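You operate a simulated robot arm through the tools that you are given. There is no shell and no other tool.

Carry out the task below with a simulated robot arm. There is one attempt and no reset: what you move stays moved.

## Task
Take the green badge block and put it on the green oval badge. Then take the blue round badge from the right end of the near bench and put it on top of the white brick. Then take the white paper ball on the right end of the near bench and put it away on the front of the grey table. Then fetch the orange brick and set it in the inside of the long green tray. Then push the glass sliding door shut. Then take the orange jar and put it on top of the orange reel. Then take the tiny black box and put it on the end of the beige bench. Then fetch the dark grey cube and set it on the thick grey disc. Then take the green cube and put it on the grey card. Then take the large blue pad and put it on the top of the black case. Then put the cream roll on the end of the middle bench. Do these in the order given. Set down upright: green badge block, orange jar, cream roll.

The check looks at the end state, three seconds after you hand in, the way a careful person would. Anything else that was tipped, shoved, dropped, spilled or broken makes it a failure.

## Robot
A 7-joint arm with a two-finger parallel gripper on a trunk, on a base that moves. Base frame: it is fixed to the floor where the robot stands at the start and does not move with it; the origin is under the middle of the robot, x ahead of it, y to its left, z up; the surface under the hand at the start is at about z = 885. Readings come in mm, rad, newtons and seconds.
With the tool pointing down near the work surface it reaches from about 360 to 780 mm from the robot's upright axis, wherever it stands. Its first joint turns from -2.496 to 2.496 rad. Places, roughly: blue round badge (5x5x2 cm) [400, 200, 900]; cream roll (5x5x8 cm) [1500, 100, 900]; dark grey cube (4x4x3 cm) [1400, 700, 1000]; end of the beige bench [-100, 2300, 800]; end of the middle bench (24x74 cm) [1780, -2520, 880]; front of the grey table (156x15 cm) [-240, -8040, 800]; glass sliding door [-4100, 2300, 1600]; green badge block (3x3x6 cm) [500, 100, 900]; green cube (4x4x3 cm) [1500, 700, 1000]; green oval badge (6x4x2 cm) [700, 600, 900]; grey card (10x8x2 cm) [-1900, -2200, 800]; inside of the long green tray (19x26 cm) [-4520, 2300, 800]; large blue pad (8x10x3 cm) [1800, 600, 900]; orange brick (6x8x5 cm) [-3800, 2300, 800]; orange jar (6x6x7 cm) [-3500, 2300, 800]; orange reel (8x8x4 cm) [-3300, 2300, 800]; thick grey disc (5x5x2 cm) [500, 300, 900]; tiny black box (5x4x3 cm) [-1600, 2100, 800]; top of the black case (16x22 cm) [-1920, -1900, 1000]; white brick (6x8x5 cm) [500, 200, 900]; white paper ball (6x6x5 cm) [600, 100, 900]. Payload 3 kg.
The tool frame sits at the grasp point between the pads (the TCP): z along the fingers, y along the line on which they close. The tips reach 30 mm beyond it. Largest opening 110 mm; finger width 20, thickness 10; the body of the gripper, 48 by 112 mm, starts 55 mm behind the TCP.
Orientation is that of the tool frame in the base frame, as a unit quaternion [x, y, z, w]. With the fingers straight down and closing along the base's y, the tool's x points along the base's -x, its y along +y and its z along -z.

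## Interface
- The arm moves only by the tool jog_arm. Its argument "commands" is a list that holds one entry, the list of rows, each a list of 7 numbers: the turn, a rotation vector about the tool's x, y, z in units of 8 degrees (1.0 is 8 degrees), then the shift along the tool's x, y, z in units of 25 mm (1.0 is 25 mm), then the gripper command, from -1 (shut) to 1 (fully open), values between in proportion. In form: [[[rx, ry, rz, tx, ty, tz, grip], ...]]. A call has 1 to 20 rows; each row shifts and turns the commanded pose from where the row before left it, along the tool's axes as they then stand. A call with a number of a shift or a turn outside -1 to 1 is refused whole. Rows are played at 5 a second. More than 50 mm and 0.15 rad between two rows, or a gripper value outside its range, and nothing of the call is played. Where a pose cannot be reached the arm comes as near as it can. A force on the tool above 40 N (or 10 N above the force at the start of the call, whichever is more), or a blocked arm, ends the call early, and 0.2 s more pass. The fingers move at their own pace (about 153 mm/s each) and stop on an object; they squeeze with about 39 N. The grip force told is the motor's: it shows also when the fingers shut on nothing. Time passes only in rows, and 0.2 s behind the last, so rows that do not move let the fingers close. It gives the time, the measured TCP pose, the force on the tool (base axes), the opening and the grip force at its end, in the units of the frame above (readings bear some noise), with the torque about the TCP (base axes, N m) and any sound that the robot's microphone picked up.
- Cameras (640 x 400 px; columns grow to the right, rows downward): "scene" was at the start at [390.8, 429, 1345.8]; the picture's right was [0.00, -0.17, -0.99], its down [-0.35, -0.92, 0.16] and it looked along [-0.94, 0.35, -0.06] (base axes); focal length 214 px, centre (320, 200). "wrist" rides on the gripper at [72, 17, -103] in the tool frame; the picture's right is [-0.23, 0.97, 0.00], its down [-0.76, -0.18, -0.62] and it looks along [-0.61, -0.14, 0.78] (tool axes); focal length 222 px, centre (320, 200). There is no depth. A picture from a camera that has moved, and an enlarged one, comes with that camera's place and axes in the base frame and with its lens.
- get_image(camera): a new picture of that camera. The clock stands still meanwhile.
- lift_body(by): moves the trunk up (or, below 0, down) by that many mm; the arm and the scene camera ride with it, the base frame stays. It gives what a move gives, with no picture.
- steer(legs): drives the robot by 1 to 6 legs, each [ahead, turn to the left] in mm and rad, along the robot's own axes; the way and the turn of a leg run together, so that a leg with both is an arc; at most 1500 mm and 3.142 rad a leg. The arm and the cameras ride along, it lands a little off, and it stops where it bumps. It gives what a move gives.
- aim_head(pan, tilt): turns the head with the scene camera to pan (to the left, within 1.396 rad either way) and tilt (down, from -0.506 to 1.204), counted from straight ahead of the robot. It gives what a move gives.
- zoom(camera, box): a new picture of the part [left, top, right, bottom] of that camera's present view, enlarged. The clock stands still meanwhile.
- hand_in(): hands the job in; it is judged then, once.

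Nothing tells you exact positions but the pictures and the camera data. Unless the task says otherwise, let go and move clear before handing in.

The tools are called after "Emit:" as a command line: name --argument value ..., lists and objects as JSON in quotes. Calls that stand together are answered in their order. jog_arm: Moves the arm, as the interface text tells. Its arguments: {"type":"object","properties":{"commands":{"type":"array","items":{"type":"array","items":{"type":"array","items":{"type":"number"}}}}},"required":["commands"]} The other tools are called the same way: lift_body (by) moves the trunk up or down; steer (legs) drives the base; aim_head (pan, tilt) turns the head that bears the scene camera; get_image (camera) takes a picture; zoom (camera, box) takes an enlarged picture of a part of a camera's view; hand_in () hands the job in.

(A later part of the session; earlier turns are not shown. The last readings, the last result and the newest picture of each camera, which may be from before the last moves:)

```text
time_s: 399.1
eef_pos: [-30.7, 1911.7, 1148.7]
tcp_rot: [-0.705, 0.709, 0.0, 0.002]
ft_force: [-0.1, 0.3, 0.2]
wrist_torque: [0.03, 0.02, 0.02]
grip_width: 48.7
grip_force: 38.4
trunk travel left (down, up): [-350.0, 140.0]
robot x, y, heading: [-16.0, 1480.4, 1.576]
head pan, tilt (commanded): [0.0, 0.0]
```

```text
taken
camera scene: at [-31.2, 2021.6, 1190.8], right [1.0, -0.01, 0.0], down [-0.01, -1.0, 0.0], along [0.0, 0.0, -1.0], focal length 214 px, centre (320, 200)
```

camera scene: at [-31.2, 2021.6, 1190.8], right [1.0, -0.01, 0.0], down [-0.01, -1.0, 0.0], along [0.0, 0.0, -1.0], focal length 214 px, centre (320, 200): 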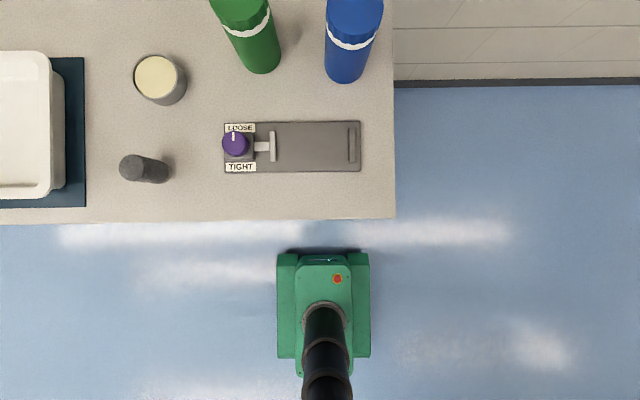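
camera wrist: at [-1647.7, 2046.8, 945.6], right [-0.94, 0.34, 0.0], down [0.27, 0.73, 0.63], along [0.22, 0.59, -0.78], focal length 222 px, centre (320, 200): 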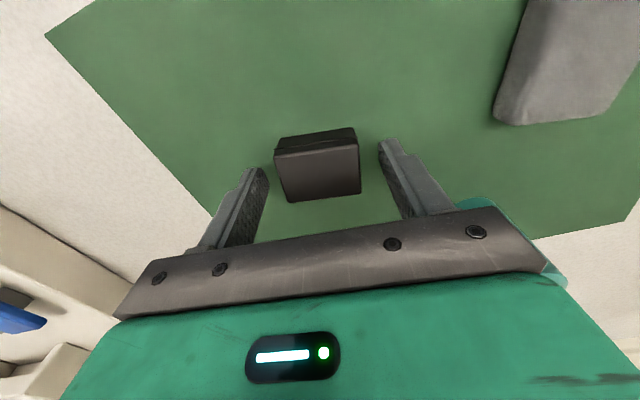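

The front strip is 84 mm deep (y 1987–2071). I'll lower the box at about (−10, 2029), parallel to the edge.

Emit:
aim_head --pan 0.0 --tilt 0.6

Emit:
jog_arm --commands '[[[0, 0, 0, -0.936, -0.154, 0, -1], [0, 0, 0, -0.936, -0.154, 0, -1], [0, 0, 0, -0.936, -0.154, 0, -1], [0, 0, 0, -0.936, -0.154, 0, -1], [0, 0, 0, -0.936, -0.154, 0, -1], [0, 0, 0, 0, 0, 1, -1], [0, 0, 0, 0, 0, 1, -1], [0, 0, 0, 0, 0, 1, -1], [0, 0, 0, 0, 0, 1, -1], [0, 0, 0, 0, 0, 1, -1], [0, 0, 0, 0, 0, 1, -1], [0, 0, 0, 0, 0, 1, -1], [0, 0, 0, 0, 0, 1, -1], [0, 0, 0, 0, 0, 0, -1]]]'

Emit:
get_image --camera "scene"

Emit:
get_image --camera "wrist"

```text
time_s: 400.1
eef_pos: [-31.9, 1911.1, 1148.8]
tcp_rot: [-0.705, 0.71, 0.0, 0.001]
ft_force: [0.2, 0.6, -1.1]
wrist_torque: [0.0, 0.01, 0.03]
grip_width: 49.0
grip_force: 39.0
trunk travel left (down, up): [-350.0, 140.0]
robot x, y, heading: [-16.6, 1481.0, 1.576]
head pan, tilt (commanded): [0.0, 0.6]
```

```text
time_s: 403.1
eef_pos: [-9.6, 2027.7, 948.5]
tcp_rot: [-0.705, 0.71, 0.001, 0.002]
ft_force: [0.4, 0.1, -0.1]
wrist_torque: [-0.01, 0.04, -0.01]
grip_width: 48.9
grip_force: 38.6
trunk travel left (down, up): [-350.0, 140.0]
robot x, y, heading: [-16.1, 1484.5, 1.578]
head pan, tilt (commanded): [0.0, 0.6]
```

```text
taken
camera scene: at [-9.6, 2083.2, 992.1], right [1.0, -0.01, 0.0], down [-0.01, -0.83, 0.56], along [0.0, -0.56, -0.83], focal length 214 px, centre (320, 200)
```

scene: 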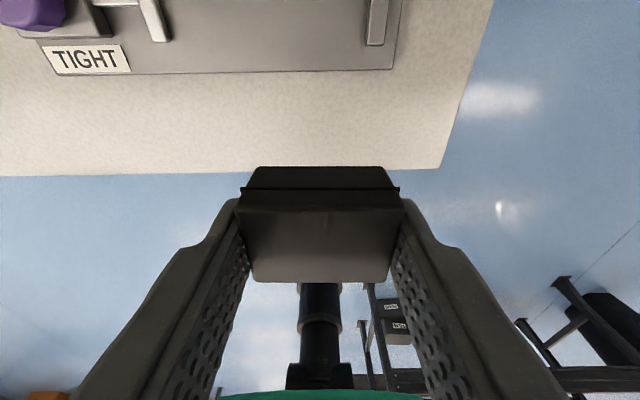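

```text
taken
camera wrist: at [-26.9, 1956.3, 1051.9], right [-0.97, 0.23, 0.0], down [0.18, 0.76, 0.63], along [0.15, 0.61, -0.78], focal length 222 px, centre (320, 200)
```

wrist: 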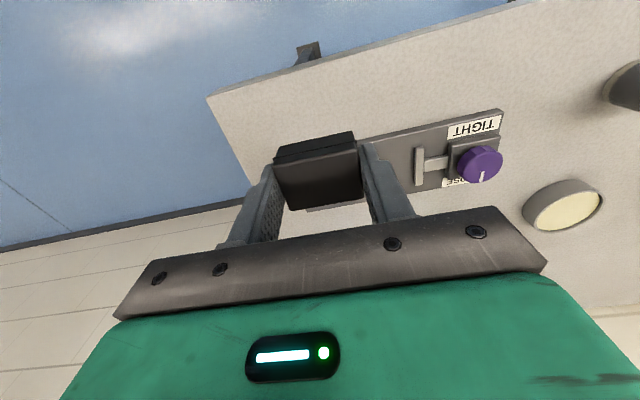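

Position over the strip is right. I'll lower and make contact in small steps.

Emit:
jog_arm --commands '[[[0, 0, 0, 0, 0, 1, -1], [0, 0, 0, 0, 0, 1, -1], [0, 0, 0, 0, 0, 1, -1], [0, 0, 0, 0, 0, 1, -1], [0, 0, 0, 0, 0, 0.1, -1], [0, 0, 0, 0, 0, 0, -1]]]'

Emit:
jog_arm --commands '[[[0, 0, 0, 0, 0, 0.12, -1], [0, 0, 0, 0, 0, 0.08, -1], [0, 0, 0, 0, 0, 0, -1]]]'

Emit:
jog_arm --commands '[[[0, 0, 0, 0, 0, 0.08, -1], [0, 0, 0, 0, 0, 0, -1]]]'

Emit:
jog_arm --commands '[[[0, 0, 0, 0, 0, 0.06, -1], [0, 0, 0, 0, 0, 0, -1]]]'

```text
time_s: 404.5
eef_pos: [-10.2, 2029.3, 845.6]
tcp_rot: [-0.704, 0.71, 0.0, 0.002]
ft_force: [0.3, -0.2, -0.5]
wrist_torque: [-0.03, -0.01, -0.01]
grip_width: 49.0
grip_force: 38.8
trunk travel left (down, up): [-350.0, 140.0]
robot x, y, heading: [-9.7, 1477.9, 1.575]
head pan, tilt (commanded): [0.0, 0.6]
```

```text
time_s: 405.3
eef_pos: [-10.3, 2029.3, 842.2]
tcp_rot: [-0.704, 0.71, 0.0, 0.003]
ft_force: [-0.1, -0.2, -1.4]
wrist_torque: [0.0, -0.05, 0.03]
grip_width: 48.4
grip_force: 38.9
trunk travel left (down, up): [-350.0, 140.0]
robot x, y, heading: [-8.7, 1481.1, 1.58]
head pan, tilt (commanded): [0.0, 0.6]
```

```text
time_s: 405.9
eef_pos: [-10.3, 2028.7, 839.4]
tcp_rot: [-0.704, 0.71, 0.0, 0.002]
ft_force: [-0.2, 0.1, -0.5]
wrist_torque: [0.02, -0.06, -0.01]
grip_width: 48.8
grip_force: 39.1
trunk travel left (down, up): [-350.0, 140.0]
robot x, y, heading: [-13.8, 1476.4, 1.576]
head pan, tilt (commanded): [0.0, 0.6]
```

```text
time_s: 406.5
eef_pos: [-9.4, 2029.8, 838.9]
tcp_rot: [-0.705, 0.71, -0.001, 0.002]
ft_force: [0.0, -1.0, -0.1]
wrist_torque: [0.02, 0.02, 0.0]
grip_width: 48.7
grip_force: 38.9
trunk travel left (down, up): [-350.0, 140.0]
robot x, y, heading: [-9.0, 1481.4, 1.577]
head pan, tilt (commanded): [0.0, 0.6]
```

Emit:
jog_arm --commands '[[[0, 0, 0, 0, 0, 0.06, -1], [0, 0, 0, 0, 0, 0, -1]]]'

Emit:
jog_arm --commands '[[[0, 0, 0, 0, 0, 0.06, -1], [0, 0, 0, 0, 0, 0, -1]]]'

Emit:
jog_arm --commands '[[[0, 0, 0, 0, 0, 0.06, -1], [0, 0, 0, 0, 0, 0, -1]]]'

```text
time_s: 407.1
eef_pos: [-10.3, 2029.5, 836.2]
tcp_rot: [-0.704, 0.71, 0.0, 0.003]
ft_force: [0.8, -0.3, -0.6]
wrist_torque: [0.0, -0.03, -0.02]
grip_width: 48.7
grip_force: 39.1
trunk travel left (down, up): [-350.0, 140.0]
robot x, y, heading: [-13.4, 1480.5, 1.575]
head pan, tilt (commanded): [0.0, 0.6]
```

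```text
time_s: 407.7
eef_pos: [-9.8, 2030.8, 833.5]
tcp_rot: [-0.704, 0.71, -0.002, 0.002]
ft_force: [-0.2, -0.2, -0.9]
wrist_torque: [0.0, 0.01, -0.02]
grip_width: 48.5
grip_force: 39.0
trunk travel left (down, up): [-350.0, 140.0]
robot x, y, heading: [-15.4, 1483.1, 1.576]
head pan, tilt (commanded): [0.0, 0.6]
```

```text
time_s: 408.3
eef_pos: [-9.7, 2029.1, 834.3]
tcp_rot: [-0.705, 0.709, 0.001, 0.003]
ft_force: [-0.6, 0.2, 18.8]
wrist_torque: [-0.17, 0.28, 0.03]
grip_width: 48.9
grip_force: 39.1
trunk travel left (down, up): [-350.0, 140.0]
robot x, y, heading: [-14.6, 1479.2, 1.574]
head pan, tilt (commanded): [0.0, 0.6]
```

Contact made (18 N). Relieve, open, rise and verify.

Emit:
jog_arm --commands '[[[0, 0, 0, 0, 0, -0.05, -1], [0, 0, 0, 0, 0, 0, 0.0], [0, 0, 0, 0, 0, 0, 0.2], [0, 0, 0, 0, 0, 0, 0.3], [0, 0, 0, 0, 0, -0.5, 0.3], [0, 0, 0, 0, 0, -1, 0.3], [0, 0, 0, 0, 0, -1, 0.3], [0, 0, 0, 0, 0, -1, 0.3], [0, 0, 0, 0, 0, -1, 0.3], [0, 0, 0, 0, 0, -1, 0.3], [0, 0, 0, 0, 0, -1, 0.3], [0, 0, 0, 0, 0, -1, 0.3], [0, 0, 0, 0, 0, -1, 0.3], [0, 0, 0, 0, 0, -1, 0.3], [0, 0, 0, 0, 0, 0, 0.3]]]'

Emit:
aim_head --pan 0.0 --tilt 0.2

Emit:
get_image --camera "scene"

```text
time_s: 411.5
eef_pos: [-9.5, 2027.7, 1072.6]
tcp_rot: [-0.705, 0.709, 0.0, 0.002]
ft_force: [0.0, 0.1, 0.0]
wrist_torque: [-0.03, 0.01, 0.01]
grip_width: 71.3
grip_force: 0.1
trunk travel left (down, up): [-350.0, 140.0]
robot x, y, heading: [-12.2, 1482.0, 1.576]
head pan, tilt (commanded): [0.0, 0.6]
```

```text
time_s: 412.4
eef_pos: [-11.0, 2028.3, 1072.6]
tcp_rot: [-0.705, 0.71, -0.001, 0.003]
ft_force: [-0.4, 1.0, 0.3]
wrist_torque: [-0.02, -0.03, 0.02]
grip_width: 71.4
grip_force: 0.0
trunk travel left (down, up): [-350.0, 140.0]
robot x, y, heading: [-11.4, 1480.7, 1.576]
head pan, tilt (commanded): [0.0, 0.201]
```

```text
taken
camera scene: at [-10.5, 2119.2, 1111.2], right [1.0, -0.01, 0.0], down [-0.01, -0.98, 0.2], along [0.0, -0.2, -0.98], focal length 214 px, centre (320, 200)
```

scene: 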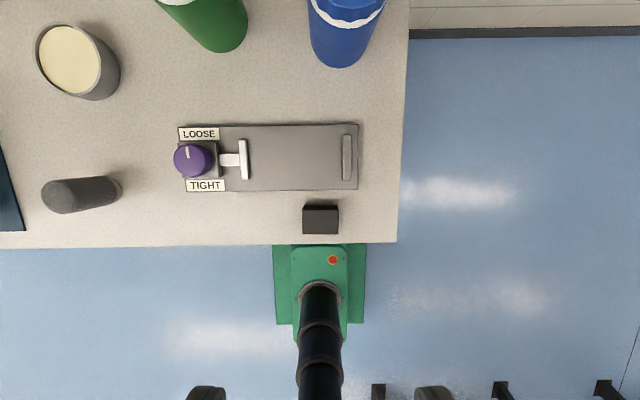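

The box is on the end of the beige bench. Next: the dark grey cube near (1400, 700, 1000), on the far part of the near bench; I'll retract, drive to its left side (y ≈ 1280) and look.

Emit:
jog_arm --commands '[[[0, 0, 0, 1, 0, -0.8, 0.3], [0, 0, 0, 1, 0, -0.8, 0.3], [0, 0, 0, 1, 0, -0.8, 0.3], [0, 0, 0, 1, 0, -0.8, 0.3], [0, 0, 0, 1, 0, -0.8, 0.3], [0, -1, 0, 0, 0, -0.8, 0.3], [0, -1, 0, 0, 0, 0, 0.3], [0, -1, 0, 0, 0, 0, 0.3], [0, -1, 0, 0, 0, 0, 0.3], [0, -1, 0, 0, 0, 0, 0.3], [0, 0, 0, 0, 0, 0, 0.3]]]'

Emit:
steer --legs '[[-200, 0], [0, -1.576]]'

Emit:
aim_head --pan 0.0 --tilt -0.5

Emit:
get_image --camera "scene"

```text
time_s: 414.8
eef_pos: [-12.7, 1903.6, 1191.4]
tcp_rot: [-0.662, 0.666, 0.242, 0.245]
ft_force: [-0.2, 0.2, -0.4]
wrist_torque: [0.06, -0.01, -0.01]
grip_width: 71.6
grip_force: 0.1
trunk travel left (down, up): [-350.0, 140.0]
robot x, y, heading: [-14.3, 1483.1, 1.579]
head pan, tilt (commanded): [0.0, 0.201]
```

```text
time_s: 420.4
eef_pos: [409.4, 1276.3, 1190.4]
tcp_rot: [0.007, 0.939, -0.004, 0.343]
ft_force: [-0.8, 0.2, 0.5]
wrist_torque: [0.02, 0.0, -0.01]
grip_width: 71.4
grip_force: 0.1
trunk travel left (down, up): [-350.0, 140.0]
robot x, y, heading: [-10.8, 1304.9, -0.003]
head pan, tilt (commanded): [0.0, 0.201]
```

```text
time_s: 421.4
eef_pos: [410.8, 1275.8, 1192.5]
tcp_rot: [0.008, 0.939, -0.005, 0.344]
ft_force: [0.0, 0.3, -0.2]
wrist_torque: [0.02, 0.02, 0.0]
grip_width: 71.3
grip_force: 0.1
trunk travel left (down, up): [-350.0, 140.0]
robot x, y, heading: [-11.4, 1305.8, -0.0]
head pan, tilt (commanded): [0.0, -0.499]
```

```text
taken
camera scene: at [483.7, 1275.1, 1338.5], right [-0.02, -1.0, 0.0], down [-0.36, 0.0, -0.93], along [0.93, -0.02, -0.36], focal length 214 px, centre (320, 200)
```

scene: 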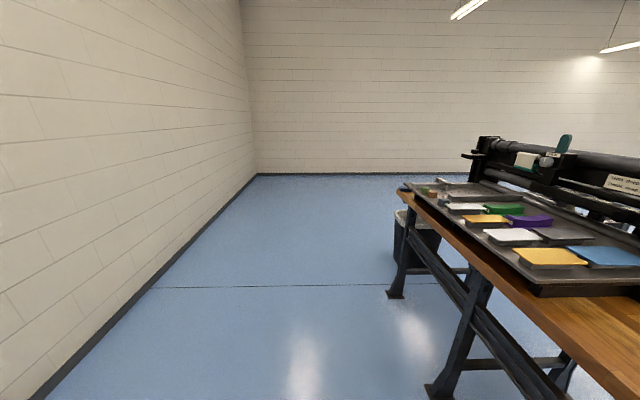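

Emit:
zoom --camera "scene" --box '[380, 120, 640, 300]'

Emit:
steer --legs '[[1350, 0], [0, -1.571]]'

Emit:
get_image --camera "scene"

```text
2.22 times, centred on (510, 210) of scene
camera zoom: at [483.7, 1275.1, 1338.5], right [-0.02, -1.0, 0.0], down [-0.36, 0.0, -0.93], along [0.93, -0.02, -0.36], focal length 477 px, centre (-102, 178)
```

zoom: 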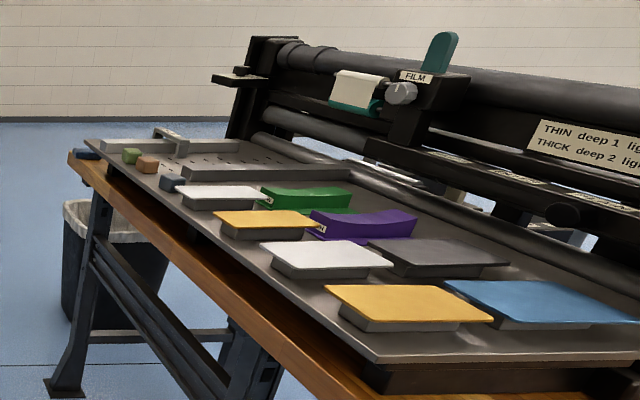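

```text
time_s: 432.1
eef_pos: [1311.9, 867.0, 1191.2]
tcp_rot: [0.671, 0.657, -0.247, 0.239]
ft_force: [0.0, 0.5, 0.3]
wrist_torque: [0.0, 0.0, -0.04]
grip_width: 71.2
grip_force: 0.2
trunk travel left (down, up): [-350.0, 140.0]
robot x, y, heading: [1370.8, 1288.3, -1.577]
head pan, tilt (commanded): [0.0, -0.499]
```

```text
taken
camera scene: at [1311.6, 793.0, 1338.6], right [-1.0, 0.02, 0.0], down [0.0, 0.36, -0.93], along [-0.02, -0.93, -0.36], focal length 214 px, centre (320, 200)
```

scene: 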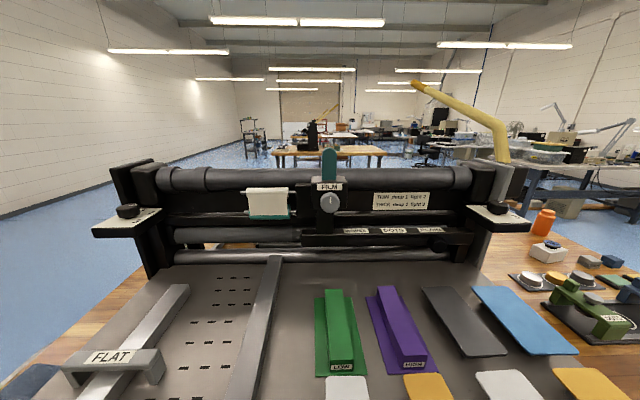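

I'm on the left side of the press bench. I'll level the hand and look down for the cubes.

Emit:
jog_arm --commands '[[[0, 1, 0, 0, 0, -0.4, 0.3], [0, 1, 0, 0, 0, -0.4, 0.3], [0, 1, 0, 0, 0, -0.4, 0.3], [0, 1, 0, 0, 0, -0.4, 0.3], [0, 1, 0, 0, 0, -0.4, 0.3], [0, 0, 0, 0, 0, 0, 0.3]]]'

Emit:
aim_head --pan 0.0 --tilt 0.0

Emit:
get_image --camera "scene"

```text
time_s: 433.5
eef_pos: [1313.4, 888.3, 1236.1]
tcp_rot: [0.715, 0.699, -0.001, -0.002]
ft_force: [-0.4, 0.2, 0.0]
wrist_torque: [-0.01, -0.03, 0.01]
grip_width: 71.7
grip_force: 0.2
trunk travel left (down, up): [-350.0, 140.0]
robot x, y, heading: [1371.4, 1286.4, -1.575]
head pan, tilt (commanded): [0.0, -0.499]
```

```text
time_s: 434.4
eef_pos: [1313.9, 887.8, 1234.7]
tcp_rot: [0.715, 0.699, -0.002, -0.001]
ft_force: [0.0, -0.3, 0.0]
wrist_torque: [-0.01, 0.02, 0.02]
grip_width: 71.2
grip_force: 0.0
trunk travel left (down, up): [-350.0, 140.0]
robot x, y, heading: [1371.4, 1288.1, -1.572]
head pan, tilt (commanded): [0.0, 0.0]
```

```text
taken
camera scene: at [1311.0, 777.1, 1277.9], right [-1.0, 0.02, 0.0], down [0.02, 1.0, 0.0], along [0.0, 0.0, -1.0], focal length 214 px, centre (320, 200)
```

scene: 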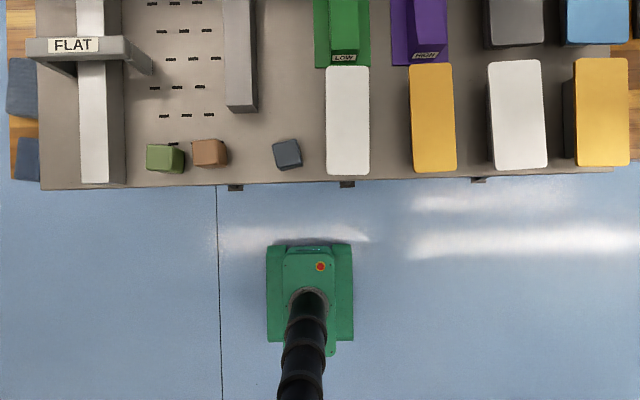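

I see green, orange-brown and dark grey cubes on the metal deck. The dark grey one is at about (1352, 718). I'll move above it and zoom.

Emit:
jog_arm --commands '[[[0, 0, 0, -0.966, 0.239, 0.5, 0.3], [0, 0, 0, -0.966, 0.239, 0.5, 0.3], [0, 0, 0, -0.966, 0.239, 0.5, 0.3], [0, 0, 0, -0.966, 0.239, 0.5, 0.3], [0, 0, 0, -0.966, 0.239, 0.5, 0.3], [0, 0, 0, -0.966, 0.239, 0.5, 0.3], [0, 0, 0, -0.966, 0.239, 0.5, 0.3], [0, 0, 0, 0, 0, 0, 0.3]]]'

Emit:
aim_head --pan 0.0 --tilt 0.4

Emit:
get_image --camera "scene"

Emit:
get_image --camera "wrist"

```text
time_s: 436.2
eef_pos: [1352.8, 716.2, 1148.4]
tcp_rot: [0.715, 0.699, -0.002, 0.0]
ft_force: [-0.9, 0.2, 0.0]
wrist_torque: [0.03, 0.02, 0.0]
grip_width: 71.6
grip_force: 0.1
trunk travel left (down, up): [-350.0, 140.0]
robot x, y, heading: [1372.1, 1291.7, -1.573]
head pan, tilt (commanded): [0.0, 0.0]
```

```text
time_s: 437.1
eef_pos: [1353.1, 716.4, 1149.2]
tcp_rot: [0.715, 0.699, -0.002, 0.0]
ft_force: [-0.6, 0.8, -0.5]
wrist_torque: [0.05, 0.03, -0.03]
grip_width: 71.4
grip_force: 0.0
trunk travel left (down, up): [-350.0, 140.0]
robot x, y, heading: [1372.0, 1289.7, -1.577]
head pan, tilt (commanded): [0.0, 0.4]
```

```text
taken
camera scene: at [1351.4, 643.6, 1188.1], right [-1.0, 0.02, 0.0], down [0.02, 0.92, 0.39], along [0.01, 0.39, -0.92], focal length 214 px, centre (320, 200)
```

scene: 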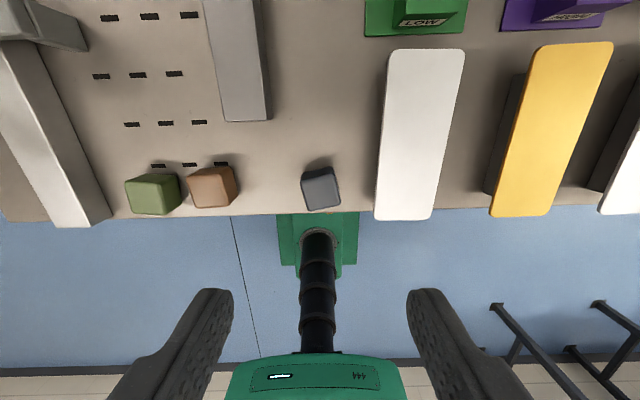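

```text
taken
camera wrist: at [1372.6, 789.4, 1252.2], right [0.97, -0.25, 0.0], down [-0.19, -0.76, 0.63], along [-0.16, -0.61, -0.78], focal length 222 px, centre (320, 200)
```

wrist: 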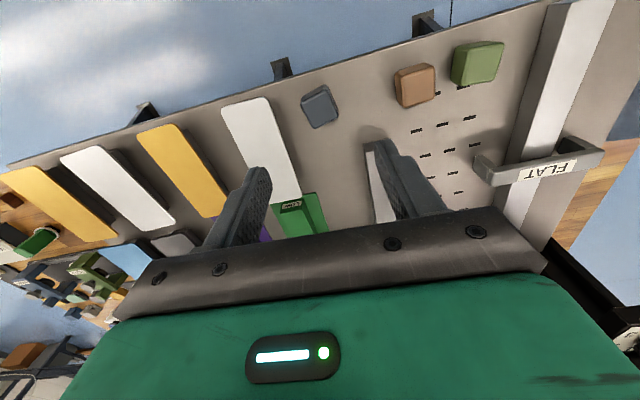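

Emit:
zoom --camera "scene" --box '[110, 140, 390, 230]'

Emit:
zoom --camera "wrist" --box '[270, 60, 390, 150]'

```text
2.29 times, centred on (250, 185) of scene
camera zoom: at [1351.4, 643.6, 1188.1], right [-1.0, 0.02, 0.0], down [0.02, 0.92, 0.39], along [0.01, 0.39, -0.92], focal length 490 px, centre (480, 234)
```

zoom: 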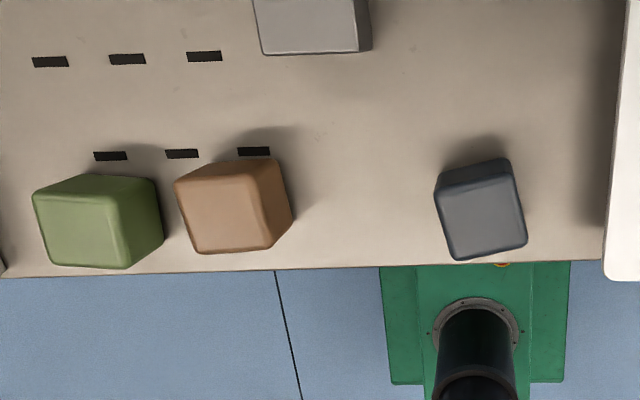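

```text
4.44 times, centred on (330, 105) of wrist
camera zoom: at [1372.6, 789.4, 1252.2], right [0.97, -0.25, 0.0], down [-0.19, -0.76, 0.63], along [-0.16, -0.61, -0.78], focal length 987 px, centre (276, 622)
```

zoom: 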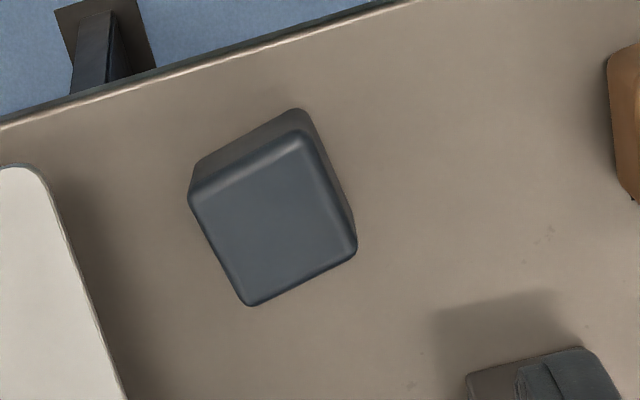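

The dark grey cube is at (1352.5, 717), top z ≈ 1002, yaw about +13°. I'll align the gripper, narrow the opening (a white pad is near), and descend partway.

Emit:
jog_arm --commands '[[[0, 0, -0.93, 0, 0, 0.8, 0.05], [0, 0, -0.93, 0, 0, 0.8, 0.05], [0, 0, 0, 0, 0, 0.8, 0.05], [0, 0, 0, 0, 0, 0.8, 0.05], [0, 0, 0, 0, 0, 0.8, 0.05], [0, 0, 0, 0, 0, 0.8, 0.05], [0, 0, 0, 0, 0, 0.6, 0.05], [0, 0, 0, 0, 0, 0, 0.05]]]'

Emit:
get_image --camera "scene"

Emit:
get_image --camera "wrist"

```text
time_s: 438.9
eef_pos: [1349.8, 716.2, 1015.6]
tcp_rot: [0.618, 0.786, -0.002, 0.0]
ft_force: [0.4, 0.8, -0.4]
wrist_torque: [-0.03, 0.04, 0.04]
grip_width: 57.7
grip_force: 0.0
trunk travel left (down, up): [-350.0, 140.0]
robot x, y, heading: [1372.7, 1287.1, -1.577]
head pan, tilt (commanded): [0.0, 0.4]
```

```text
taken
camera scene: at [1367.2, 645.0, 1054.2], right [-0.97, -0.23, 0.0], down [-0.21, 0.9, 0.39], along [-0.1, 0.38, -0.92], focal length 214 px, centre (320, 200)
```

scene: 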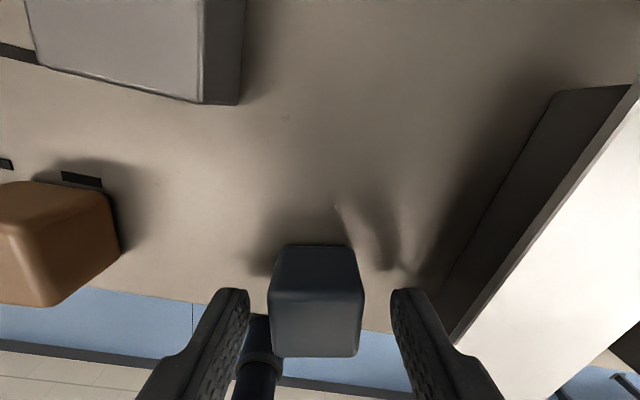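

```text
taken
camera wrist: at [1350.5, 791.0, 1118.5], right [1.0, 0.01, 0.0], down [0.01, -0.78, 0.62], along [0.0, -0.62, -0.78], focal length 222 px, centre (320, 200)
```

wrist: 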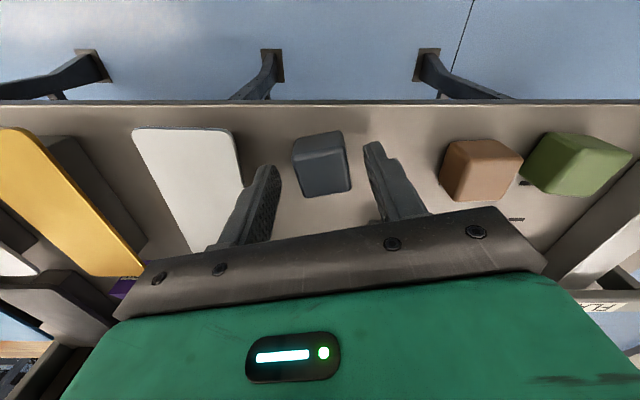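

Aligned. I'll lower the last centimetre carefully and close.

Emit:
jog_arm --commands '[[[0, 0, 0, 0, 0.03, 0.16, 0.05], [0, 0, 0, 0, 0, 0.16, 0.05], [0, 0, 0, 0, 0, 0.08, 0.05], [0, 0, 0, 0, 0, 0, 0.05]]]'

Emit:
jog_arm --commands '[[[0, 0, 0, 0, 0, 0, -1], [0, 0, 0, 0, 0, 0, -1], [0, 0, 0, 0, 0, 0, -1]]]'

Emit:
get_image --camera "scene"

```text
time_s: 439.9
eef_pos: [1352.5, 716.8, 1005.5]
tcp_rot: [0.619, 0.786, -0.003, -0.001]
ft_force: [-0.7, -0.5, 0.5]
wrist_torque: [-0.03, 0.01, 0.01]
grip_width: 57.9
grip_force: 0.1
trunk travel left (down, up): [-350.0, 140.0]
robot x, y, heading: [1373.4, 1291.4, -1.577]
head pan, tilt (commanded): [0.0, 0.4]
```

```text
time_s: 440.7
eef_pos: [1352.6, 716.7, 1005.0]
tcp_rot: [0.618, 0.786, -0.002, -0.002]
ft_force: [-0.8, -0.6, -0.6]
wrist_torque: [0.04, 0.0, -0.01]
grip_width: 32.9
grip_force: 39.1
trunk travel left (down, up): [-350.0, 140.0]
robot x, y, heading: [1373.7, 1288.9, -1.576]
head pan, tilt (commanded): [0.0, 0.4]
```

```text
taken
camera scene: at [1368.9, 645.5, 1044.0], right [-0.97, -0.23, 0.0], down [-0.21, 0.9, 0.39], along [-0.1, 0.38, -0.92], focal length 214 px, centre (320, 200)
```

scene: 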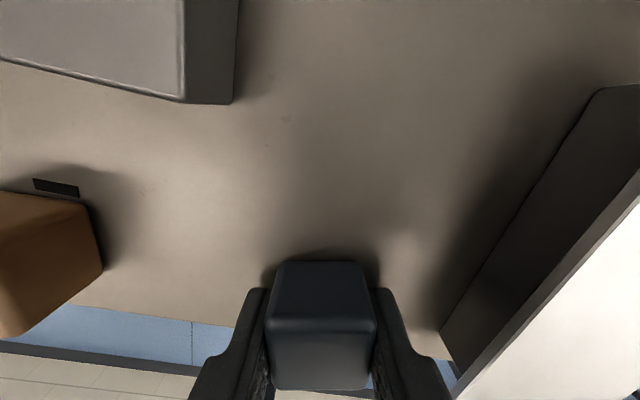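

The cube is gripped (33 mm). I'll lift, retract, and drive to the left side of the near bench to reach the thick grey disc at about (529, 308).

Emit:
jog_arm --commands '[[[0, 0, 0, 0, 0, -0.5, -1], [0, 0, 0, 0, 0, -1, -1], [0, 0, 0, 0, 0, -1, -1], [0, 0, 0, 0, 0, -1, -1], [0, 0, 0, 0, 0, -1, -1], [0, 0, 0, 0, 0, -1, -1], [0, 0, 0, 0, 0, -1, -1], [0, 0, 0, 0, 0, -1, -1], [0, 0, 0, 0, 0, -1, -1], [0, 0, 0, 0.97, 0.235, 0, -1], [0, 0, 0, 0.97, 0.235, 0, -1], [0, 0, 0, 0.97, 0.235, 0, -1], [0, 0, 0, 0.97, 0.235, 0, -1], [0, 0, 0, 0.97, 0.235, 0, -1], [0, 0, 0, 0.97, 0.235, 0, -1], [0, 0, 0, 0, 0, 0, -1]]]'

Emit:
get_image --camera "scene"

Emit:
steer --legs '[[0, -1.571], [845, 0], [0, 1.571]]'

```text
time_s: 444.1
eef_pos: [1352.7, 866.6, 1217.4]
tcp_rot: [0.618, 0.786, -0.002, -0.001]
ft_force: [-0.5, 0.2, 0.4]
wrist_torque: [0.0, -0.02, 0.02]
grip_width: 32.8
grip_force: 38.6
trunk travel left (down, up): [-350.0, 140.0]
robot x, y, heading: [1372.3, 1287.0, -1.578]
head pan, tilt (commanded): [0.0, 0.4]
```

```text
taken
camera scene: at [1370.0, 795.0, 1256.6], right [-0.97, -0.23, 0.0], down [-0.21, 0.9, 0.39], along [-0.1, 0.38, -0.92], focal length 214 px, centre (320, 200)
```

scene: 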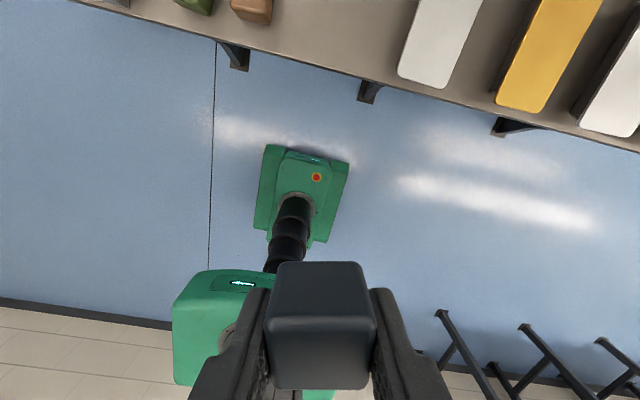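

```text
time_s: 456.4
eef_pos: [502.8, 870.8, 1216.8]
tcp_rot: [0.625, 0.78, -0.003, -0.001]
ft_force: [0.9, 0.1, -1.0]
wrist_torque: [-0.01, 0.0, -0.01]
grip_width: 33.0
grip_force: 39.1
trunk travel left (down, up): [-350.0, 140.0]
robot x, y, heading: [491.9, 1294.8, -1.599]
head pan, tilt (commanded): [0.0, 0.4]
```

Emit:
steer --legs '[[250, 0.03]]'

Emit:
aim_head --pan 0.0 --tilt -0.4

Emit:
get_image --camera "scene"

```text
time_s: 458.2
eef_pos: [510.6, 619.7, 1217.7]
tcp_rot: [0.616, 0.787, -0.002, 0.0]
ft_force: [0.6, -0.6, -0.7]
wrist_torque: [0.02, 0.03, -0.04]
grip_width: 33.1
grip_force: 39.3
trunk travel left (down, up): [-350.0, 140.0]
robot x, y, heading: [483.8, 1043.1, -1.573]
head pan, tilt (commanded): [0.0, 0.4]
```

```text
time_s: 459.4
eef_pos: [509.3, 620.8, 1218.6]
tcp_rot: [0.616, 0.787, -0.003, 0.0]
ft_force: [0.2, 1.2, -1.1]
wrist_torque: [0.02, -0.01, 0.02]
grip_width: 32.9
grip_force: 38.6
trunk travel left (down, up): [-350.0, 140.0]
robot x, y, heading: [483.3, 1043.2, -1.58]
head pan, tilt (commanded): [0.0, -0.4]
```

```text
taken
camera scene: at [543.9, 481.6, 1276.9], right [-0.97, -0.24, 0.0], down [-0.22, 0.89, -0.39], along [0.09, -0.38, -0.92], focal length 214 px, centre (320, 200)
```

scene: 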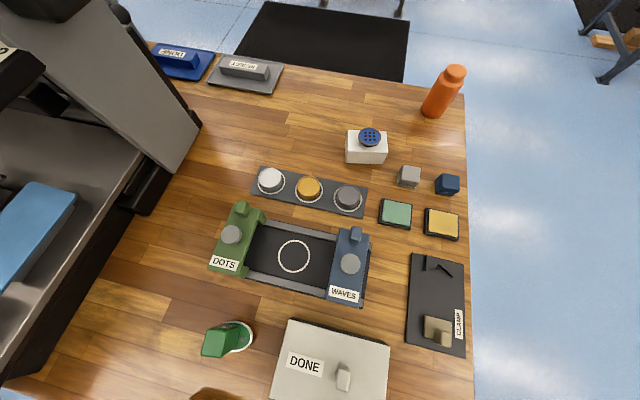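

Emit:
zoom --camera "scene" --box '[240, 150, 400, 250]'

Emit:
zoom --camera "scene" --box '[180, 290, 300, 400]'

```text
4.00 times, centred on (320, 200) of scene
camera zoom: at [543.9, 481.6, 1276.9], right [-0.97, -0.24, 0.0], down [-0.22, 0.89, -0.39], along [0.09, -0.38, -0.92], focal length 858 px, centre (320, 200)
```

zoom: 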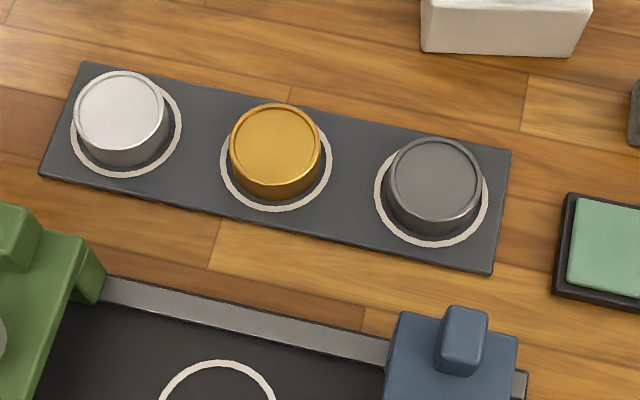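

```text
3.64 times, centred on (240, 345) of scene
camera zoom: at [543.9, 481.6, 1276.9], right [-0.97, -0.24, 0.0], down [-0.22, 0.89, -0.39], along [0.09, -0.38, -0.92], focal length 780 px, centre (611, -327)
```

zoom: 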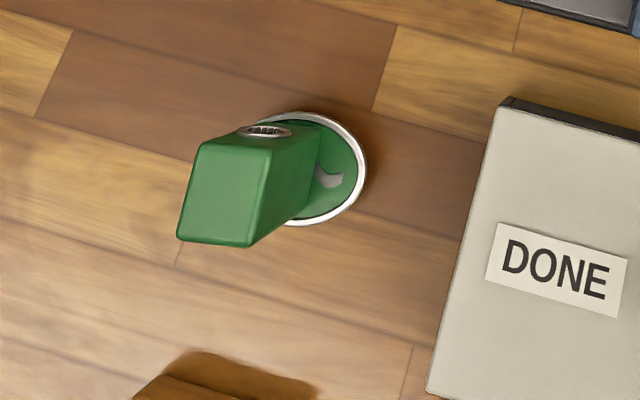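

The disc's top centre is about (531, 307.5). I'll carry the cube above it.

Emit:
jog_arm --commands '[[[0, 0, 0, -0.95, -0.167, 0.3, -1], [0, 0, 0, -0.95, -0.167, 0.3, -1], [0, 0, 0, -0.95, -0.167, 0.3, -1], [0, 0, 0, -0.95, -0.167, 0.3, -1], [0, 0, 0, -0.95, -0.167, 0.3, -1], [0, 0, 0, -0.95, -0.167, 0.3, -1], [0, 0, 0, -0.95, -0.167, 0.3, -1], [0, 0, 0, -0.95, -0.167, 0.3, -1], [0, 0, 0, -0.95, -0.167, 0.3, -1], [0, 0, 0, -0.95, -0.167, 0.3, -1], [0, 0, 0, -0.95, -0.167, 0.3, -1], [0, 0, 0, -0.95, -0.167, 0.3, -1], [0, 0, 0, -0.95, -0.167, 0.3, -1], [0, 0, 0, 0, 0, 0, -1]]]'

Emit:
aim_head --pan 0.0 --tilt 0.4

Emit:
get_image --camera "scene"

Emit:
get_image --camera "wrist"

```text
time_s: 462.4
eef_pos: [531.3, 307.0, 1120.9]
tcp_rot: [0.617, 0.787, -0.002, -0.001]
ft_force: [0.1, -0.6, -0.7]
wrist_torque: [0.03, 0.01, 0.0]
grip_width: 32.9
grip_force: 38.9
trunk travel left (down, up): [-350.0, 140.0]
robot x, y, heading: [484.2, 1043.6, -1.577]
head pan, tilt (commanded): [0.0, -0.4]
```

```text
time_s: 463.5
eef_pos: [530.3, 308.0, 1121.9]
tcp_rot: [0.616, 0.787, -0.003, -0.001]
ft_force: [1.0, 0.6, -0.3]
wrist_torque: [-0.03, -0.02, 0.01]
grip_width: 32.7
grip_force: 38.9
trunk travel left (down, up): [-350.0, 140.0]
robot x, y, heading: [488.6, 1043.3, -1.575]
head pan, tilt (commanded): [0.0, 0.4]
```

```text
taken
camera scene: at [548.2, 236.7, 1160.3], right [-0.97, -0.24, 0.0], down [-0.22, 0.9, 0.39], along [-0.1, 0.37, -0.92], focal length 214 px, centre (320, 200)
```

scene: 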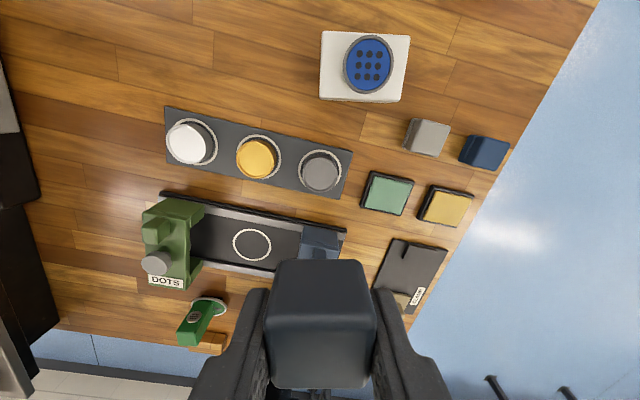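

```text
taken
camera wrist: at [530.5, 382.6, 1224.6], right [1.0, 0.01, 0.0], down [0.01, -0.78, 0.62], along [0.01, -0.62, -0.78], focal length 222 px, centre (320, 200)
```

wrist: 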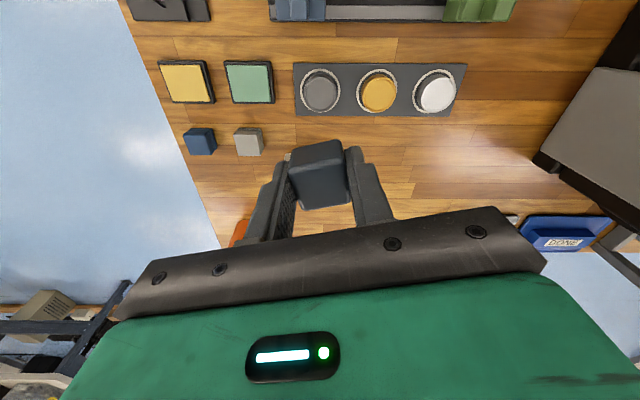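

Emit:
zoom --camera "scene" --box '[280, 130, 360, 210]'

Emit:
zoom --camera "wrist" --box '[280, 50, 360, 130]'

```text
5.00 times, centred on (320, 170) of scene
camera zoom: at [548.2, 236.7, 1160.3], right [-0.97, -0.24, 0.0], down [-0.22, 0.9, 0.39], along [-0.1, 0.37, -0.92], focal length 1072 px, centre (320, 350)
```

zoom: 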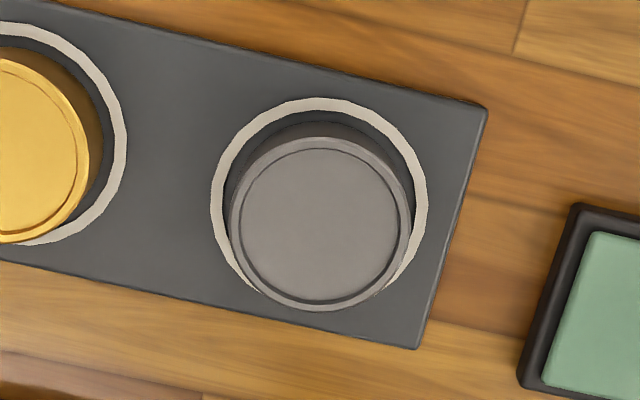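

```text
5.00 times, centred on (320, 90) of wrist
camera zoom: at [530.5, 382.6, 1224.6], right [1.0, 0.01, 0.0], down [0.01, -0.78, 0.62], along [0.01, -0.62, -0.78], focal length 1111 px, centre (320, 750)
```

zoom: 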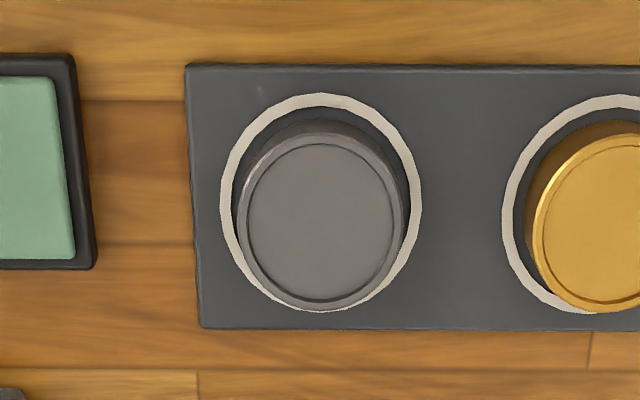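

The disc's top centre is (531.5, 307.7) at z ≈ 908; the cube is right above. I'll descend and contact in small steps.

Emit:
jog_arm --commands '[[[0, 0, 0, 0.07, 0.02, 0.95, -1], [0, 0, 0, 0, 0, 0.95, -1], [0, 0, 0, 0, 0, 0.95, -1], [0, 0, 0, 0, 0, 0.95, -1], [0, 0, 0, 0, 0, 0.95, -1], [0, 0, 0, 0, 0, 0.95, -1], [0, 0, 0, 0, 0, 0.8, -1], [0, 0, 0, 0, 0, 0, -1]]]'

Emit:
get_image --camera "scene"

Emit:
get_image --camera "wrist"

```text
time_s: 465.3
eef_pos: [529.2, 308.4, 958.6]
tcp_rot: [0.616, 0.788, -0.002, -0.001]
ft_force: [-0.2, 0.3, -0.4]
wrist_torque: [0.01, -0.01, 0.0]
grip_width: 32.9
grip_force: 39.4
trunk travel left (down, up): [-350.0, 140.0]
robot x, y, heading: [482.3, 1043.6, -1.573]
head pan, tilt (commanded): [0.0, 0.4]
```

```text
taken
camera scene: at [548.5, 237.5, 997.1], right [-0.97, -0.24, 0.0], down [-0.22, 0.89, 0.39], along [-0.1, 0.38, -0.92], focal length 214 px, centre (320, 200)
```

scene: 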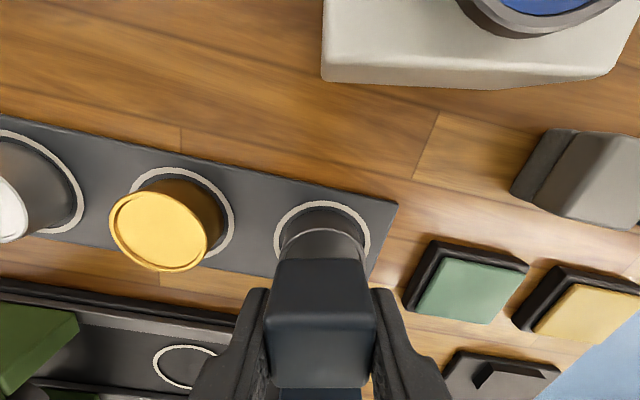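

```text
taken
camera wrist: at [530.8, 383.4, 1061.4], right [1.0, 0.01, 0.0], down [0.01, -0.78, 0.62], along [0.01, -0.62, -0.78], focal length 222 px, centre (320, 200)
```

wrist: 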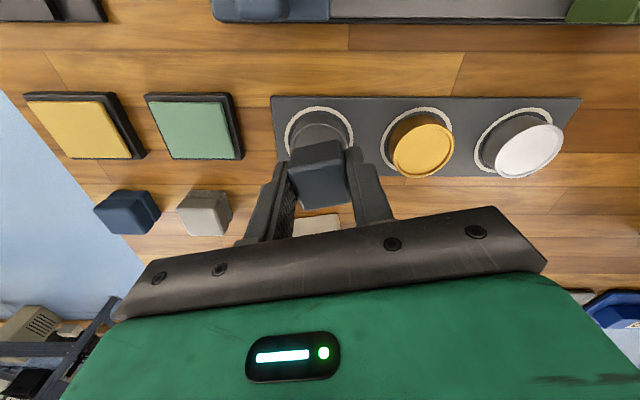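

Centred. To keep the head camera away from the badge, I'll tilt it back, then lower to contact in small steps.

Emit:
aim_head --pan 0.0 --tilt 0.8

Emit:
jog_arm --commands '[[[0, 0, 0, 0, 0, 0.2, -1], [0, 0, 0, 0, 0, 0.16, -1], [0, 0, 0, 0, 0, 0, -1]]]'

Emit:
jog_arm --commands '[[[0, 0, 0, 0, 0, 0.08, -1], [0, 0, 0, 0, 0, 0, -1]]]'

Emit:
jog_arm --commands '[[[0, 0, 0, 0, 0, 0.08, -1], [0, 0, 0, 0, 0, 0, -1]]]'

```text
time_s: 466.1
eef_pos: [530.3, 308.3, 958.3]
tcp_rot: [0.616, 0.788, -0.003, -0.001]
ft_force: [0.4, 0.2, -0.8]
wrist_torque: [0.02, 0.01, 0.01]
grip_width: 32.9
grip_force: 39.0
trunk travel left (down, up): [-350.0, 140.0]
robot x, y, heading: [485.0, 1043.9, -1.579]
head pan, tilt (commanded): [0.0, 0.799]
```

```text
time_s: 466.9
eef_pos: [530.8, 308.1, 948.7]
tcp_rot: [0.616, 0.787, -0.002, 0.0]
ft_force: [0.1, 0.6, 0.3]
wrist_torque: [0.01, -0.01, 0.01]
grip_width: 32.8
grip_force: 39.0
trunk travel left (down, up): [-350.0, 140.0]
robot x, y, heading: [484.7, 1038.5, -1.574]
head pan, tilt (commanded): [0.0, 0.799]
```

```text
time_s: 467.6
eef_pos: [530.1, 307.3, 947.9]
tcp_rot: [0.616, 0.788, -0.003, -0.001]
ft_force: [0.3, -0.2, -0.5]
wrist_torque: [0.01, 0.0, 0.02]
grip_width: 33.1
grip_force: 38.7
trunk travel left (down, up): [-350.0, 140.0]
robot x, y, heading: [484.7, 1046.8, -1.575]
head pan, tilt (commanded): [0.0, 0.799]
```

```text
time_s: 468.1
eef_pos: [530.3, 307.4, 943.8]
tcp_rot: [0.616, 0.788, -0.003, -0.001]
ft_force: [-1.5, -0.1, -0.6]
wrist_torque: [-0.02, -0.03, 0.0]
grip_width: 33.0
grip_force: 39.0
trunk travel left (down, up): [-350.0, 140.0]
robot x, y, heading: [487.8, 1043.9, -1.581]
head pan, tilt (commanded): [0.0, 0.799]
```

Emit:
jog_arm --commands '[[[0, 0, 0, 0, 0, 0.06, -1], [0, 0, 0, 0, 0, 0, -1]]]'

Emit:
jog_arm --commands '[[[0, 0, 0, 0, 0, 0.06, -1], [0, 0, 0, 0, 0, 0, -1]]]'

Emit:
jog_arm --commands '[[[0, 0, 0, 0, 0, 0.06, -1], [0, 0, 0, 0, 0, 0, -1]]]'

```text
time_s: 468.8
eef_pos: [530.3, 307.4, 943.5]
tcp_rot: [0.616, 0.788, -0.002, 0.0]
ft_force: [-0.4, 0.7, 0.8]
wrist_torque: [0.0, 0.01, -0.01]
grip_width: 33.1
grip_force: 39.2
trunk travel left (down, up): [-350.0, 140.0]
robot x, y, heading: [481.5, 1048.2, -1.576]
head pan, tilt (commanded): [0.0, 0.799]
```

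```text
time_s: 469.4
eef_pos: [529.6, 308.2, 943.4]
tcp_rot: [0.616, 0.788, -0.004, 0.0]
ft_force: [0.6, -0.6, 9.4]
wrist_torque: [0.02, -0.01, 0.02]
grip_width: 32.8
grip_force: 39.3
trunk travel left (down, up): [-350.0, 140.0]
robot x, y, heading: [486.4, 1046.9, -1.572]
head pan, tilt (commanded): [0.0, 0.799]
```

```text
time_s: 469.9
eef_pos: [530.1, 308.1, 942.2]
tcp_rot: [0.617, 0.787, -0.004, 0.001]
ft_force: [0.1, -3.7, 24.7]
wrist_torque: [-0.05, 0.02, 0.01]
grip_width: 32.9
grip_force: 39.4
trunk travel left (down, up): [-350.0, 140.0]
robot x, y, heading: [490.5, 1043.8, -1.578]
head pan, tilt (commanded): [0.0, 0.799]
```

Emit:
jog_arm --commands '[[[0, 0, 0, 0, 0, -0.06, -1], [0, 0, 0, 0, 0, 0, -0.2], [0, 0, 0, 0, 0, 0, 0.0], [0, 0, 0, 0, 0, 0, 0.0], [0, 0, 0, 0, 0, -0.4, 0.0], [0, 0, 0, 0, 0, -1, 0.0], [0, 0, 0, 0, 0, -1, 0.0], [0, 0, 0, 0, 0, -1, 0.0], [0, 0, 0, 0, 0, -1, 0.0], [0, 0, 0, 0, 0, -1, 0.0], [0, 0, 0, 0, 0, -1, 0.0], [0, 0, 0, 0, 0, -1, 0.0], [0, 0, 0, 0, 0, 0, 0.0]]]'

Emit:
aim_head --pan 0.0 --tilt 0.3

Emit:
get_image --camera "scene"

Emit:
get_image --camera "wrist"

```text
time_s: 472.8
eef_pos: [531.0, 307.8, 1126.0]
tcp_rot: [0.617, 0.787, -0.001, -0.001]
ft_force: [-1.7, 0.0, -0.2]
wrist_torque: [-0.01, 0.02, -0.02]
grip_width: 54.9
grip_force: 0.0
trunk travel left (down, up): [-350.0, 140.0]
robot x, y, heading: [485.1, 1045.4, -1.576]
head pan, tilt (commanded): [0.0, 0.799]
```

```text
time_s: 473.7
eef_pos: [531.0, 307.7, 1127.2]
tcp_rot: [0.617, 0.787, -0.003, -0.001]
ft_force: [0.6, 0.1, -0.3]
wrist_torque: [-0.01, 0.01, 0.01]
grip_width: 54.9
grip_force: 0.1
trunk travel left (down, up): [-350.0, 140.0]
robot x, y, heading: [484.0, 1042.5, -1.578]
head pan, tilt (commanded): [0.0, 0.3]
```

```text
taken
camera scene: at [551.2, 229.0, 1165.7], right [-0.97, -0.24, 0.0], down [-0.23, 0.93, 0.3], along [-0.08, 0.29, -0.96], focal length 214 px, centre (320, 200)
```

scene: 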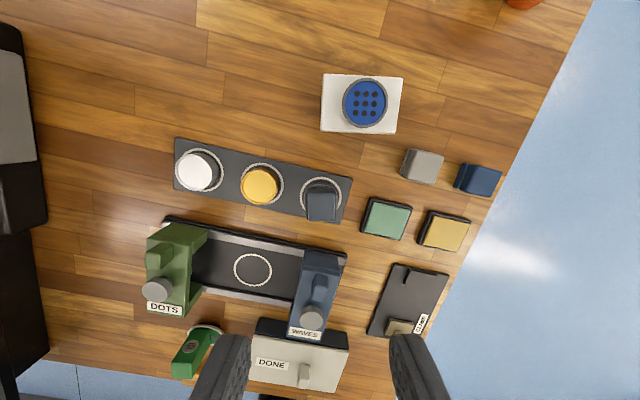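

```text
taken
camera wrist: at [531.3, 383.8, 1230.7], right [1.0, 0.01, 0.0], down [0.01, -0.78, 0.62], along [0.01, -0.62, -0.78], focal length 222 px, centre (320, 200)
```

wrist: 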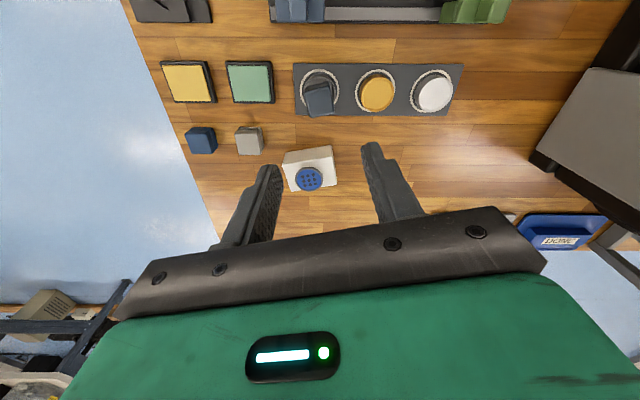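

Emit:
zoom --camera "scene" --box '[270, 150, 370, 240]'

```text
4.44 times, centred on (320, 195) of scene
camera zoom: at [551.2, 229.0, 1165.7], right [-0.97, -0.24, 0.0], down [-0.23, 0.93, 0.3], along [-0.08, 0.29, -0.96], focal length 953 px, centre (320, 222)
```

zoom: 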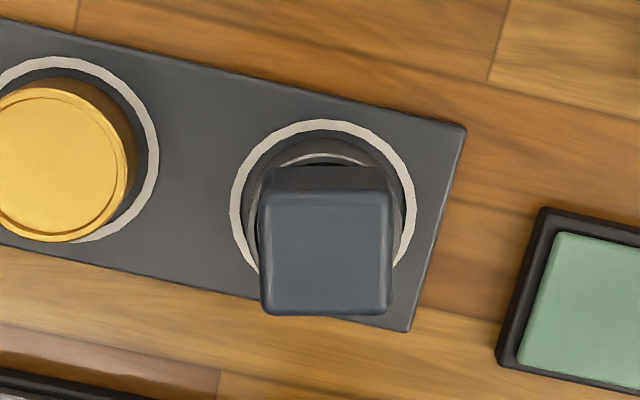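

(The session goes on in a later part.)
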